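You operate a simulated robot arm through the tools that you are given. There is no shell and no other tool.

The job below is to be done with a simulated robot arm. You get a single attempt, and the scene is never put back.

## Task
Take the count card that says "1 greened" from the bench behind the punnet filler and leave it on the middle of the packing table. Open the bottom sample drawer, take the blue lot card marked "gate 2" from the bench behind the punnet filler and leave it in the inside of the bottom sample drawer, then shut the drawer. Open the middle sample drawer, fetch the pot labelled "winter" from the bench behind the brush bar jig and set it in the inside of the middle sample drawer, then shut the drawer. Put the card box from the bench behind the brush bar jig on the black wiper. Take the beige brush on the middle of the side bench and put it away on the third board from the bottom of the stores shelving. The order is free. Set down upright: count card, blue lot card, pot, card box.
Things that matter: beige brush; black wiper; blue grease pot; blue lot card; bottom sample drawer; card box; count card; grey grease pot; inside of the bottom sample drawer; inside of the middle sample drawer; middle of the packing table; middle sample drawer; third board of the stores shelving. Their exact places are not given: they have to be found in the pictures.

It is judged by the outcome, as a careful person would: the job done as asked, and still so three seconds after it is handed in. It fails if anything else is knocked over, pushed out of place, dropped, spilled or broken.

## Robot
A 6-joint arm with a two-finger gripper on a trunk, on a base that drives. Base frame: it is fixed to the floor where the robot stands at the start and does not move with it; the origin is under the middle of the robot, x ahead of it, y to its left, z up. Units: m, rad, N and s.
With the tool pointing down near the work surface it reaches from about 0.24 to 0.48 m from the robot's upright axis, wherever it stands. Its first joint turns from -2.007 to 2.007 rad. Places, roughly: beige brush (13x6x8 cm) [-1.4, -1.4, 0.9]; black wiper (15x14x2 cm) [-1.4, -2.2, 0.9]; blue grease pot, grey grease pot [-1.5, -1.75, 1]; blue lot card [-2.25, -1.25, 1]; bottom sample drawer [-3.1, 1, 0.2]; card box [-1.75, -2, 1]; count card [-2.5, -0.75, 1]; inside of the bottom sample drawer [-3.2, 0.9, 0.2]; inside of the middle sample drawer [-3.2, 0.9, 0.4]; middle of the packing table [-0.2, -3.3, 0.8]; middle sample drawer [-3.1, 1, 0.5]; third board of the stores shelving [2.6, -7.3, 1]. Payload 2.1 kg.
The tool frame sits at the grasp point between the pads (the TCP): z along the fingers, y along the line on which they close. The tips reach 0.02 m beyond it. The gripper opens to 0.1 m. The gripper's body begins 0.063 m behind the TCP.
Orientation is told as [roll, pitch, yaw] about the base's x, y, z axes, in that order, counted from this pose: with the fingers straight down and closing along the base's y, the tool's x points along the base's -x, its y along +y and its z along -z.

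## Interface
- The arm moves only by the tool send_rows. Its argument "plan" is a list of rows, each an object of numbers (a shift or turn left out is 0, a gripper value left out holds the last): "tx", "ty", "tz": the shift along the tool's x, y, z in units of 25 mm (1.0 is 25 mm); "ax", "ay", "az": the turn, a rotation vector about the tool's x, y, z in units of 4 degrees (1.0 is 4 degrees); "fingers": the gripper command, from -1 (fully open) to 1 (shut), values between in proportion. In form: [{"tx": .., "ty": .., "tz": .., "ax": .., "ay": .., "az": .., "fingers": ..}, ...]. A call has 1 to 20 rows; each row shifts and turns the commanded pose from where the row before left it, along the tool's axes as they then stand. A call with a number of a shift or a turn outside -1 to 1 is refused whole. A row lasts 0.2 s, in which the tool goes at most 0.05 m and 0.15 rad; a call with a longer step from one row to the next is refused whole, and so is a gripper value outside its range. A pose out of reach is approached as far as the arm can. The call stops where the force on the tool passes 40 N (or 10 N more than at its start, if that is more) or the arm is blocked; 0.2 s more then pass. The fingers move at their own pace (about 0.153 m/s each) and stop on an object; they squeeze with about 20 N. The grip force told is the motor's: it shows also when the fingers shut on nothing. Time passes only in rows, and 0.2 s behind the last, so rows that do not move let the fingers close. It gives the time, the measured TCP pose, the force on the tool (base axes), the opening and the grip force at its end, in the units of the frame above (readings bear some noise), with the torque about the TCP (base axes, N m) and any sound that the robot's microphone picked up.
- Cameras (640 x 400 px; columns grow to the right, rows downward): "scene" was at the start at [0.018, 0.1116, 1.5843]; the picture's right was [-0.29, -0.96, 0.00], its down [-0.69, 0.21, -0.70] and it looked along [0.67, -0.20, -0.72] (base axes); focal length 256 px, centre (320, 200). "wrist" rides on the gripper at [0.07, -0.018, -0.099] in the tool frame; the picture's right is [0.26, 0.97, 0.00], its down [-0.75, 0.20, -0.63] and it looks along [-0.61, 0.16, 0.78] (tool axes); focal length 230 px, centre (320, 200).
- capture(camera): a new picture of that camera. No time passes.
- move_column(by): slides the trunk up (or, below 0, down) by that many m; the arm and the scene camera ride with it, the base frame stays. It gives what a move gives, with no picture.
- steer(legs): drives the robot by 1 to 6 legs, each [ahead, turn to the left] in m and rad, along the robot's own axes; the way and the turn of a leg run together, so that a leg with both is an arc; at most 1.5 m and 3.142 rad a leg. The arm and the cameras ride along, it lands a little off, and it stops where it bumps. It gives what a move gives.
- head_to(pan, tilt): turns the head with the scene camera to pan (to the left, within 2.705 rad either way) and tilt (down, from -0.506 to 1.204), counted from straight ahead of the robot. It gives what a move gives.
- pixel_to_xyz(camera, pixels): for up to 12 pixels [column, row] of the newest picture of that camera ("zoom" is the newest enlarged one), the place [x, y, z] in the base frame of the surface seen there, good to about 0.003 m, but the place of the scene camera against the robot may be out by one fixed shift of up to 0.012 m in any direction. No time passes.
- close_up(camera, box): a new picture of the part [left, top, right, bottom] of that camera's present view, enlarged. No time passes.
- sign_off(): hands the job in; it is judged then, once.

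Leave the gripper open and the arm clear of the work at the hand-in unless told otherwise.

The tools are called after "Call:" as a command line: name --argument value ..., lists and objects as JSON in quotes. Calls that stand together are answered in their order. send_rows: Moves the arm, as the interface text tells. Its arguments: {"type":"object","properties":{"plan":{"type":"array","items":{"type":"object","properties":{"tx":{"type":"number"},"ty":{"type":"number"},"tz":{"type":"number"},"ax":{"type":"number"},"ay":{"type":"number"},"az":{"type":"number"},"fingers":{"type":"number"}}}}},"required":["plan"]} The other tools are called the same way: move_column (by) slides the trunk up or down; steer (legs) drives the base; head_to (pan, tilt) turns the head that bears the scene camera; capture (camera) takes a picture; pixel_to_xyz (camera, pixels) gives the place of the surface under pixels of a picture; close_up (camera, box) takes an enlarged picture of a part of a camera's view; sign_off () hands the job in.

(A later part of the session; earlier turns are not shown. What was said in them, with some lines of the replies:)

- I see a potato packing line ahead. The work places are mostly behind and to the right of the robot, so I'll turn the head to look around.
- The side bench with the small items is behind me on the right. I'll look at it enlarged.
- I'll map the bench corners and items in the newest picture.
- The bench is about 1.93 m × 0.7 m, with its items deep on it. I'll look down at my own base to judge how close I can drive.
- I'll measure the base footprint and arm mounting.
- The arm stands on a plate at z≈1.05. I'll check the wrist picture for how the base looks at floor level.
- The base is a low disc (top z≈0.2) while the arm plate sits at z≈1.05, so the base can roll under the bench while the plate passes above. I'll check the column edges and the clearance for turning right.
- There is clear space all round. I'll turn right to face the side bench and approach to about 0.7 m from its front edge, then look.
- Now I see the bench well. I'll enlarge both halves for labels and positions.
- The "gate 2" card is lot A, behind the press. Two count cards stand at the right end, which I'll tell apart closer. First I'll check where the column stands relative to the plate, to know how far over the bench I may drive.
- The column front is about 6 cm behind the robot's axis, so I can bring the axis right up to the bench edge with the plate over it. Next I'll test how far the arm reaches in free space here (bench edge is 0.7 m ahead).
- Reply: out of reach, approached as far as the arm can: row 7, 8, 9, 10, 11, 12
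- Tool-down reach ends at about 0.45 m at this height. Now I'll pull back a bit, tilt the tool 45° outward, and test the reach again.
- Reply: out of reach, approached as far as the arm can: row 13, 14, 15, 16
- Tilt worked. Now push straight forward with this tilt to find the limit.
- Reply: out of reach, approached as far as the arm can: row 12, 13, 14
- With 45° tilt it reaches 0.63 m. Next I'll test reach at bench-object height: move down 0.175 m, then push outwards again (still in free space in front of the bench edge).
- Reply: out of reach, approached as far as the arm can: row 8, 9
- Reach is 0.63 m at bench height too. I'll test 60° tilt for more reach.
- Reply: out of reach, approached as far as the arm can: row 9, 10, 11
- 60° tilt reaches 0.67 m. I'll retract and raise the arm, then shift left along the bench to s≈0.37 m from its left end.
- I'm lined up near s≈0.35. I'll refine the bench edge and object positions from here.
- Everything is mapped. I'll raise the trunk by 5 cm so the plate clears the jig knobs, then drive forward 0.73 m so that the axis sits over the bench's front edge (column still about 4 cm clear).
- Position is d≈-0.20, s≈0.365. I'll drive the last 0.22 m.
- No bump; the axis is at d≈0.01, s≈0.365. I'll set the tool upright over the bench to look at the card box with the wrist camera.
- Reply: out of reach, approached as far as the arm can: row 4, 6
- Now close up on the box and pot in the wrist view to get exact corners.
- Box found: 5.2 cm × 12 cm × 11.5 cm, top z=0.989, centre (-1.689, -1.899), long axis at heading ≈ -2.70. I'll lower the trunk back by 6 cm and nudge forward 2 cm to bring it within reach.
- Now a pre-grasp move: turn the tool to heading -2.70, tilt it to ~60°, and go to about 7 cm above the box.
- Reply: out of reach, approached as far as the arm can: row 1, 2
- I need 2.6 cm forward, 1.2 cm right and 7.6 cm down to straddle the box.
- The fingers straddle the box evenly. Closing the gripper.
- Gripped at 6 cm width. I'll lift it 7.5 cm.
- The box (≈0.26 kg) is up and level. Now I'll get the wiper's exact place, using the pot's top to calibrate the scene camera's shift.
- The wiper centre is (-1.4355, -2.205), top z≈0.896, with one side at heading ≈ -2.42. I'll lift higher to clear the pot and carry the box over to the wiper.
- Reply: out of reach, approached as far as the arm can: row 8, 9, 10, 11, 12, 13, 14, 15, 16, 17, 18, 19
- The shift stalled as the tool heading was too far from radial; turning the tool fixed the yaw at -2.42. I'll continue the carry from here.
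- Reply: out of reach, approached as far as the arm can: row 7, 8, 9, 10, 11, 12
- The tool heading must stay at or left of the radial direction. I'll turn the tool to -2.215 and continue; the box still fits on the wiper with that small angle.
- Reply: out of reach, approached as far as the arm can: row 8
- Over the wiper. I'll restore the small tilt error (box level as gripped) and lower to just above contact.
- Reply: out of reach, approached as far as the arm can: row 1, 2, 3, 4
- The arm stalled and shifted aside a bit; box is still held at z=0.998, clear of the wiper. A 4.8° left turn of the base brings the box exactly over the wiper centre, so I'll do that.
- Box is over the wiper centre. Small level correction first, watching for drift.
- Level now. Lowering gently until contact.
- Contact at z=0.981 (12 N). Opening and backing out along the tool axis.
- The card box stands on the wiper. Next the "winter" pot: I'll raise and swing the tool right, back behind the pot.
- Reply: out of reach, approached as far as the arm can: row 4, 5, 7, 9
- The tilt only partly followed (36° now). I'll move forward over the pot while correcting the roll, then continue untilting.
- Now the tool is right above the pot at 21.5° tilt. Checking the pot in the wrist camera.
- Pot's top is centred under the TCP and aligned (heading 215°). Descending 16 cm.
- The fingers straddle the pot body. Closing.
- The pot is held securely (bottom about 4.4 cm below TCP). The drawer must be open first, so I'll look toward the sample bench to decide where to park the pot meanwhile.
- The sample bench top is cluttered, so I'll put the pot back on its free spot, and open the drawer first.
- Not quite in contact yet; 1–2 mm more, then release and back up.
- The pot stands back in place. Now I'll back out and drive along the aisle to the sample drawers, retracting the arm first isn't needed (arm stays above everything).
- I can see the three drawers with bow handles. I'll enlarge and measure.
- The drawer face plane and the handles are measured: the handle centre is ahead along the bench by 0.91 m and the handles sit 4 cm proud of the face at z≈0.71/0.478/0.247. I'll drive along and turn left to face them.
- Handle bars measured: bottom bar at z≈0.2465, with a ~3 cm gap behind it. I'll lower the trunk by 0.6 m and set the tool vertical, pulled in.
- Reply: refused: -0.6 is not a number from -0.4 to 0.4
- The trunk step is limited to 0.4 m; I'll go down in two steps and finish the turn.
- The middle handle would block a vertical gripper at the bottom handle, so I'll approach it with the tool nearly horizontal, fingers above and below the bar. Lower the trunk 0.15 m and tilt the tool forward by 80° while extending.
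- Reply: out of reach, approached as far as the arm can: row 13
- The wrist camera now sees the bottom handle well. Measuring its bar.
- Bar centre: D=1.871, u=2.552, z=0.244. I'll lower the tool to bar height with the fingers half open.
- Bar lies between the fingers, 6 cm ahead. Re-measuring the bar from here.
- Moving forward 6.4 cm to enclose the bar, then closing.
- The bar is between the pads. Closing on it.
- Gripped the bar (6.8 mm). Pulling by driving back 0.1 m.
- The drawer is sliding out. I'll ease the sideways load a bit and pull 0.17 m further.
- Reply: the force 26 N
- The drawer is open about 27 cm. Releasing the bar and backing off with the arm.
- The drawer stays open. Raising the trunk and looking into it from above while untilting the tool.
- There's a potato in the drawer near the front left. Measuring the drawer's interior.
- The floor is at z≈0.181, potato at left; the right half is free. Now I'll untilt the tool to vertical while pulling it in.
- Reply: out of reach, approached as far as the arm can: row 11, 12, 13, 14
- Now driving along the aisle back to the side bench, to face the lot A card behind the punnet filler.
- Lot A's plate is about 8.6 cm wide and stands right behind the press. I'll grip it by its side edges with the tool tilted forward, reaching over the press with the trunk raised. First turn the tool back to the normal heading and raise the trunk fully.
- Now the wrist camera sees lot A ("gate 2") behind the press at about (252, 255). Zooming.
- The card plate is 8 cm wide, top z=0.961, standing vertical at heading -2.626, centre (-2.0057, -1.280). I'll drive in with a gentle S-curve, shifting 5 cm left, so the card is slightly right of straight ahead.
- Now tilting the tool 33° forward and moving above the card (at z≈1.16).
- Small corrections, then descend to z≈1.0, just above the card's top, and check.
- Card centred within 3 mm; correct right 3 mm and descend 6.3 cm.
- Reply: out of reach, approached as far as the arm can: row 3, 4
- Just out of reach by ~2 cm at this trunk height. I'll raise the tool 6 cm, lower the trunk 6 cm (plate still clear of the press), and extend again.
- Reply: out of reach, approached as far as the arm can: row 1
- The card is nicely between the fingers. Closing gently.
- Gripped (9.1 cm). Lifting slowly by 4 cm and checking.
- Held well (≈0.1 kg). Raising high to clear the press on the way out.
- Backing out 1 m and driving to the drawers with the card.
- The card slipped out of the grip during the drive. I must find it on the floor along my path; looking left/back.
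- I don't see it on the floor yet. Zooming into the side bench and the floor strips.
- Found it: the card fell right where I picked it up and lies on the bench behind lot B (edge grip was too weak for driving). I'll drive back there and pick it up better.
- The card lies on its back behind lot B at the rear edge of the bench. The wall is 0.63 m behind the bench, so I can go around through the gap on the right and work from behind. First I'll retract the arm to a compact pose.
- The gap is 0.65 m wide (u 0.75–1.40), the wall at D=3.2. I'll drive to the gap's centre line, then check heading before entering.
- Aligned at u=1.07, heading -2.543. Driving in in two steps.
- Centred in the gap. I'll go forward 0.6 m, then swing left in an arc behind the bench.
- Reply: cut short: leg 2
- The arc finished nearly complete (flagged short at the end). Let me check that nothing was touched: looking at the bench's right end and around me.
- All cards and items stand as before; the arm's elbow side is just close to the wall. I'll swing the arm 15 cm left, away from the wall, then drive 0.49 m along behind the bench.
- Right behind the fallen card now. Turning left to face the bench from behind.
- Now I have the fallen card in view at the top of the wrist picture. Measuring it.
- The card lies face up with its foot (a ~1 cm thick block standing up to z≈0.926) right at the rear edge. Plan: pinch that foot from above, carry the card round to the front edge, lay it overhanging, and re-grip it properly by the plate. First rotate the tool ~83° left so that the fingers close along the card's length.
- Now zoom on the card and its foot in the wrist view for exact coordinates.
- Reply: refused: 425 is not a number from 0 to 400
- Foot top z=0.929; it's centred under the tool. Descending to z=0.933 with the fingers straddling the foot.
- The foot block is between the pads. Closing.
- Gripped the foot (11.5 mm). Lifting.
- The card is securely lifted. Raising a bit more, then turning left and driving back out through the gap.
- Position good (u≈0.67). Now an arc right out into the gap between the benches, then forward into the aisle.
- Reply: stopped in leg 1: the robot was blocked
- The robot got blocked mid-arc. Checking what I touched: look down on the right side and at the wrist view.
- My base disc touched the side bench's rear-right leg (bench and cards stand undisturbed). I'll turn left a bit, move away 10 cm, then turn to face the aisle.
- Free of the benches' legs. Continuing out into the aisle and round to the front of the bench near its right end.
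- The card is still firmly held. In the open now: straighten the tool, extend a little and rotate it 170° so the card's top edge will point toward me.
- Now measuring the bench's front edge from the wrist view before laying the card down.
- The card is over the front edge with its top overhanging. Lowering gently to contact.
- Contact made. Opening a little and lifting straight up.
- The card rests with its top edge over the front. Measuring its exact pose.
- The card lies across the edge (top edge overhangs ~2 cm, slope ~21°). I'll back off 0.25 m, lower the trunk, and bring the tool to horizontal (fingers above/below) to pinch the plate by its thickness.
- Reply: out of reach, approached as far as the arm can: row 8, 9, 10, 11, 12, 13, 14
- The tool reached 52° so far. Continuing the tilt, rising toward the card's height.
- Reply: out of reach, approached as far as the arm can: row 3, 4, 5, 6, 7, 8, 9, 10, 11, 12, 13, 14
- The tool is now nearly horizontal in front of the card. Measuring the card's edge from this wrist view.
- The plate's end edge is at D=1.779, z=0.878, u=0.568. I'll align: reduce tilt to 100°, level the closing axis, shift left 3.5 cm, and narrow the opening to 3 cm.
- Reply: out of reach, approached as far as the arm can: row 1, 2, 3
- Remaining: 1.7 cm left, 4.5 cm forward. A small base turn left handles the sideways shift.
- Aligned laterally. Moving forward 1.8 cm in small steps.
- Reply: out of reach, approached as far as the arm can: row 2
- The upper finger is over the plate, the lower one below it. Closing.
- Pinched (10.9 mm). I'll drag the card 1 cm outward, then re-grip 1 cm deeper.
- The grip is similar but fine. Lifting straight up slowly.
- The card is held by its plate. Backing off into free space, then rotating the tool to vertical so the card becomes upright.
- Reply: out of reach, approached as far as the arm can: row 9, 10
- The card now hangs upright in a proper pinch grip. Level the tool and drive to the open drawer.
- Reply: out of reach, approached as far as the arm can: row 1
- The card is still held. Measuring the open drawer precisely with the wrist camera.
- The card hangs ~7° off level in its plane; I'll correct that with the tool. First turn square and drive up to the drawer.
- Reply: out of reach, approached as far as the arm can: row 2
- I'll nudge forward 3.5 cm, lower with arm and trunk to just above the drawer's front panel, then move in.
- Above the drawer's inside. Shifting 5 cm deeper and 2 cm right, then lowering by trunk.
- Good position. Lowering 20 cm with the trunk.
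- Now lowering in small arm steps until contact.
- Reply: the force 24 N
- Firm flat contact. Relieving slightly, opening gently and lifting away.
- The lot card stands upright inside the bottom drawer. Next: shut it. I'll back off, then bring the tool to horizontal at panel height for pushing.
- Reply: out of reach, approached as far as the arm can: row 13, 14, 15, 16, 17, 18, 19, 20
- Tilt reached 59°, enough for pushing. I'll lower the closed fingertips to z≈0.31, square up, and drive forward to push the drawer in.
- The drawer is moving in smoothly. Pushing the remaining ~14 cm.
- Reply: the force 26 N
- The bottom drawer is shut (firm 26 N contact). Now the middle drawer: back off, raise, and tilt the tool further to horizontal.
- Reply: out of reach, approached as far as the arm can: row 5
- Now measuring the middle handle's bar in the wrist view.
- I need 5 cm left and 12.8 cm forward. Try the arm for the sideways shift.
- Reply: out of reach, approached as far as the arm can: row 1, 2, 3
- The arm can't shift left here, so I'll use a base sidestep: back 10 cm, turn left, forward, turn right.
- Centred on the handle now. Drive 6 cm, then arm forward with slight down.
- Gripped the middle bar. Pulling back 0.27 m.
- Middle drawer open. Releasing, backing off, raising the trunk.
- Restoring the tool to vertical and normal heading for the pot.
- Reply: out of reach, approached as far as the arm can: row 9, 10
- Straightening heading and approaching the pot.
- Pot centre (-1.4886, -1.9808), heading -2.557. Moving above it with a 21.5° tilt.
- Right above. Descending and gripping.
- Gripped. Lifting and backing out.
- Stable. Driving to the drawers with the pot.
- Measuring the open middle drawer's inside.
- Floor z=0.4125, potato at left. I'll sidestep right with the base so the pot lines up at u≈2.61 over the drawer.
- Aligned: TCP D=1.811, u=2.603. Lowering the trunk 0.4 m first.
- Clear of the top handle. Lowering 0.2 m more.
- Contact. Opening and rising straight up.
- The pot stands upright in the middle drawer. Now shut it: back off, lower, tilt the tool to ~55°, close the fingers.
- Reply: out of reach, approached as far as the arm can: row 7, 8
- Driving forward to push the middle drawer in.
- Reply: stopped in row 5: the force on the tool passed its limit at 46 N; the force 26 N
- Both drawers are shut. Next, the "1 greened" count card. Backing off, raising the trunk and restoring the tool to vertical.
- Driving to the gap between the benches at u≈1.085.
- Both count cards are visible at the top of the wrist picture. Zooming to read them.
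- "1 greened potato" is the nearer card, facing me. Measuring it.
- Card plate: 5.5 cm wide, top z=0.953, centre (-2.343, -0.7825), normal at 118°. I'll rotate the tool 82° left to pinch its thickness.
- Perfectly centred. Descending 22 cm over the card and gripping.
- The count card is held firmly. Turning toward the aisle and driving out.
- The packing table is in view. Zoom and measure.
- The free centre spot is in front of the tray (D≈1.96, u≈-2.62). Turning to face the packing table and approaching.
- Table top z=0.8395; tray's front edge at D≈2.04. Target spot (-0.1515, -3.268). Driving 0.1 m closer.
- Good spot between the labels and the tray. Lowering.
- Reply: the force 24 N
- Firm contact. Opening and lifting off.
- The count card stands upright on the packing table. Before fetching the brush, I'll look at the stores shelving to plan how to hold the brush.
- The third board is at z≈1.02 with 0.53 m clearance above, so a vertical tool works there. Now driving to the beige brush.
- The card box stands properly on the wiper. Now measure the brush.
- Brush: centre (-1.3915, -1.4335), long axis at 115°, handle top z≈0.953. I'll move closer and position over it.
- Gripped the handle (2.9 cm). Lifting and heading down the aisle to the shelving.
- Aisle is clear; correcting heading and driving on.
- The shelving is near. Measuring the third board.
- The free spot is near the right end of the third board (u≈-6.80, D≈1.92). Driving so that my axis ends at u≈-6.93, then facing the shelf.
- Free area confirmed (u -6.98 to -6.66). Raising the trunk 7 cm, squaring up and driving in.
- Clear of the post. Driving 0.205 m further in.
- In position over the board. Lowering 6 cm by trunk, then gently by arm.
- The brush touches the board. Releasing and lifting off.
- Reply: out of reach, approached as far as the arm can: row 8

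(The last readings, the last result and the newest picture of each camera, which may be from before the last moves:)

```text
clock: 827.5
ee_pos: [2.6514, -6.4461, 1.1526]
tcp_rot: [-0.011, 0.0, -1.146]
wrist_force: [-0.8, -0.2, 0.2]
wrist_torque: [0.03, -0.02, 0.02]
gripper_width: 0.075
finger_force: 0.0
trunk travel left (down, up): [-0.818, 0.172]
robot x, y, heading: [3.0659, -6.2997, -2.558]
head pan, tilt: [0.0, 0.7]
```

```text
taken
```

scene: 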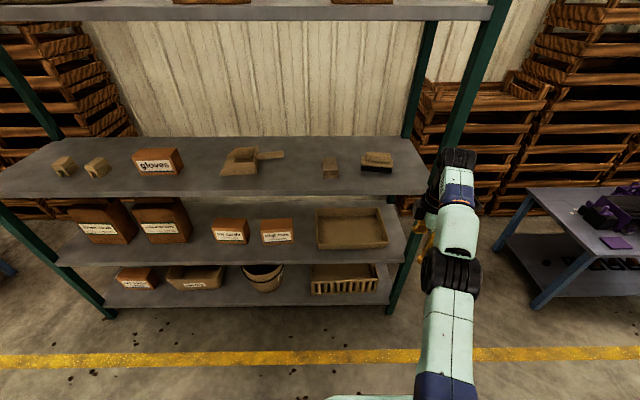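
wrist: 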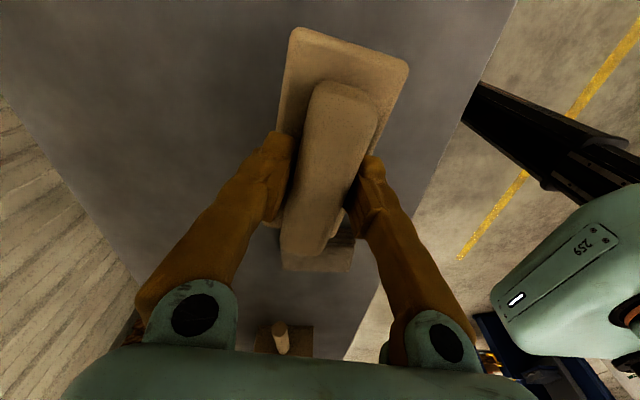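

The brush rests on the third board. I'll open the gripper fully and take a last close look.

Call:
send_rows --plan '[{"fingers": -1}, {}, {}]'

Call:
close_up --camera "scene" --box '[300, 130, 440, 220]'

Call:
head_to --pan -1.5 --tilt 0.2

Call:
capture --camera "scene"

```text
clock: 828.3
ee_pos: [2.6512, -6.4438, 1.1522]
tcp_rot: [-0.01, 0.001, -1.147]
wrist_force: [0.1, -0.4, -0.6]
wrist_torque: [0.02, -0.03, 0.0]
gripper_width: 0.1
finger_force: 0.1
trunk travel left (down, up): [-0.818, 0.172]
robot x, y, heading: [3.0665, -6.2998, -2.558]
head pan, tilt: [0.0, 0.7]
```

```text
4.44 times, centred on (370, 175) of scene
```

zoom: 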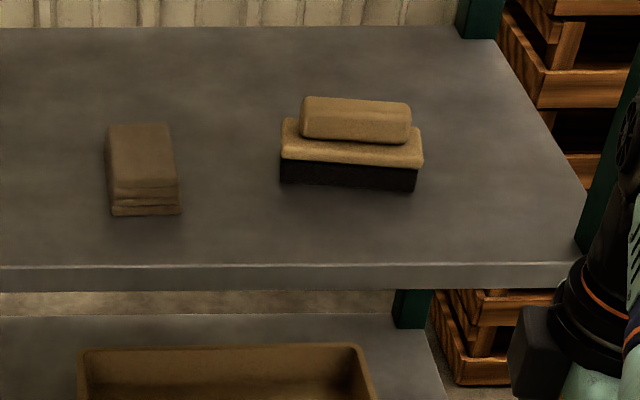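

```text
clock: 829.9
ee_pos: [2.6524, -6.4445, 1.1519]
tcp_rot: [-0.01, 0.0, -1.146]
wrist_force: [0.0, -1.1, -0.1]
wrist_torque: [-0.02, -0.05, 0.02]
gripper_width: 0.1
finger_force: 0.0
trunk travel left (down, up): [-0.818, 0.172]
robot x, y, heading: [3.065, -6.2985, -2.557]
head pan, tilt: [-1.499, 0.201]
```

```text
taken
```

scene: 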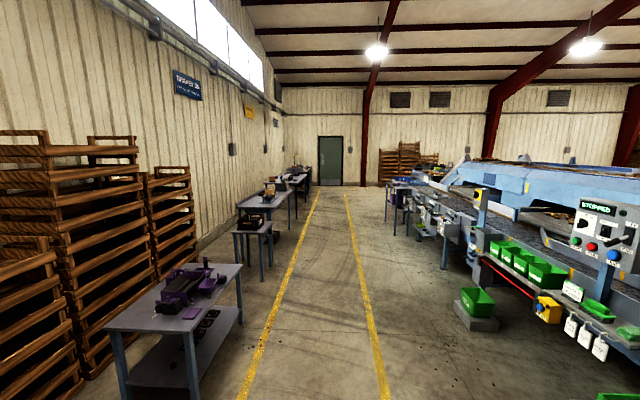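

The brush lies flat and clear of the other items on the third board. The gripper is open, the arm is clear, and the floor I can see is empty. The other four items are in their places, with both drawers shut. I can't see into the shut drawers, but the lot card and the pot stood upright when I last saw them. Handing in now.

Call:
sign_off

```text
The job is handed in.
```

I've handed the job in with all five items in place. Both drawers are shut, so I couldn't check inside them after closing.

- **Count card "1 greened":** it stands upright near the middle of the packing table. The exact centre is taken up by a tray, so the card is just in front of it, between the tray and the front labels.
- **Blue lot card "gate 2":** it is in the bottom drawer, and the drawer is shut. It stood upright before I pushed the drawer in. There was already a potato loose in that drawer.
- **Pot "winter":** it is in the middle drawer, and the drawer is shut. It also stood upright before I pushed the drawer in, and that drawer holds a loose potato too.
- **Card box:** it stands fully on the black wiper. I checked this again near the end.
- **Beige brush:** it lies flat on the third board of the stores shelving, clear of the other things there.

**What went wrong:**
- **Dropped lot card:** it slipped out of the gripper when I first drove off with it. It fell back onto the side bench and lay behind the lot B card. I picked it up from behind the bench, set it upright again and then took it to the drawer. Lot B did not move.
- **Bumped bench leg:** my base stopped against the right-hand rear leg of the side bench while I was coming out from behind it. In the pictures afterwards, the bench and everything on it were undisturbed.

The gripper is open and the arm is clear of the work.
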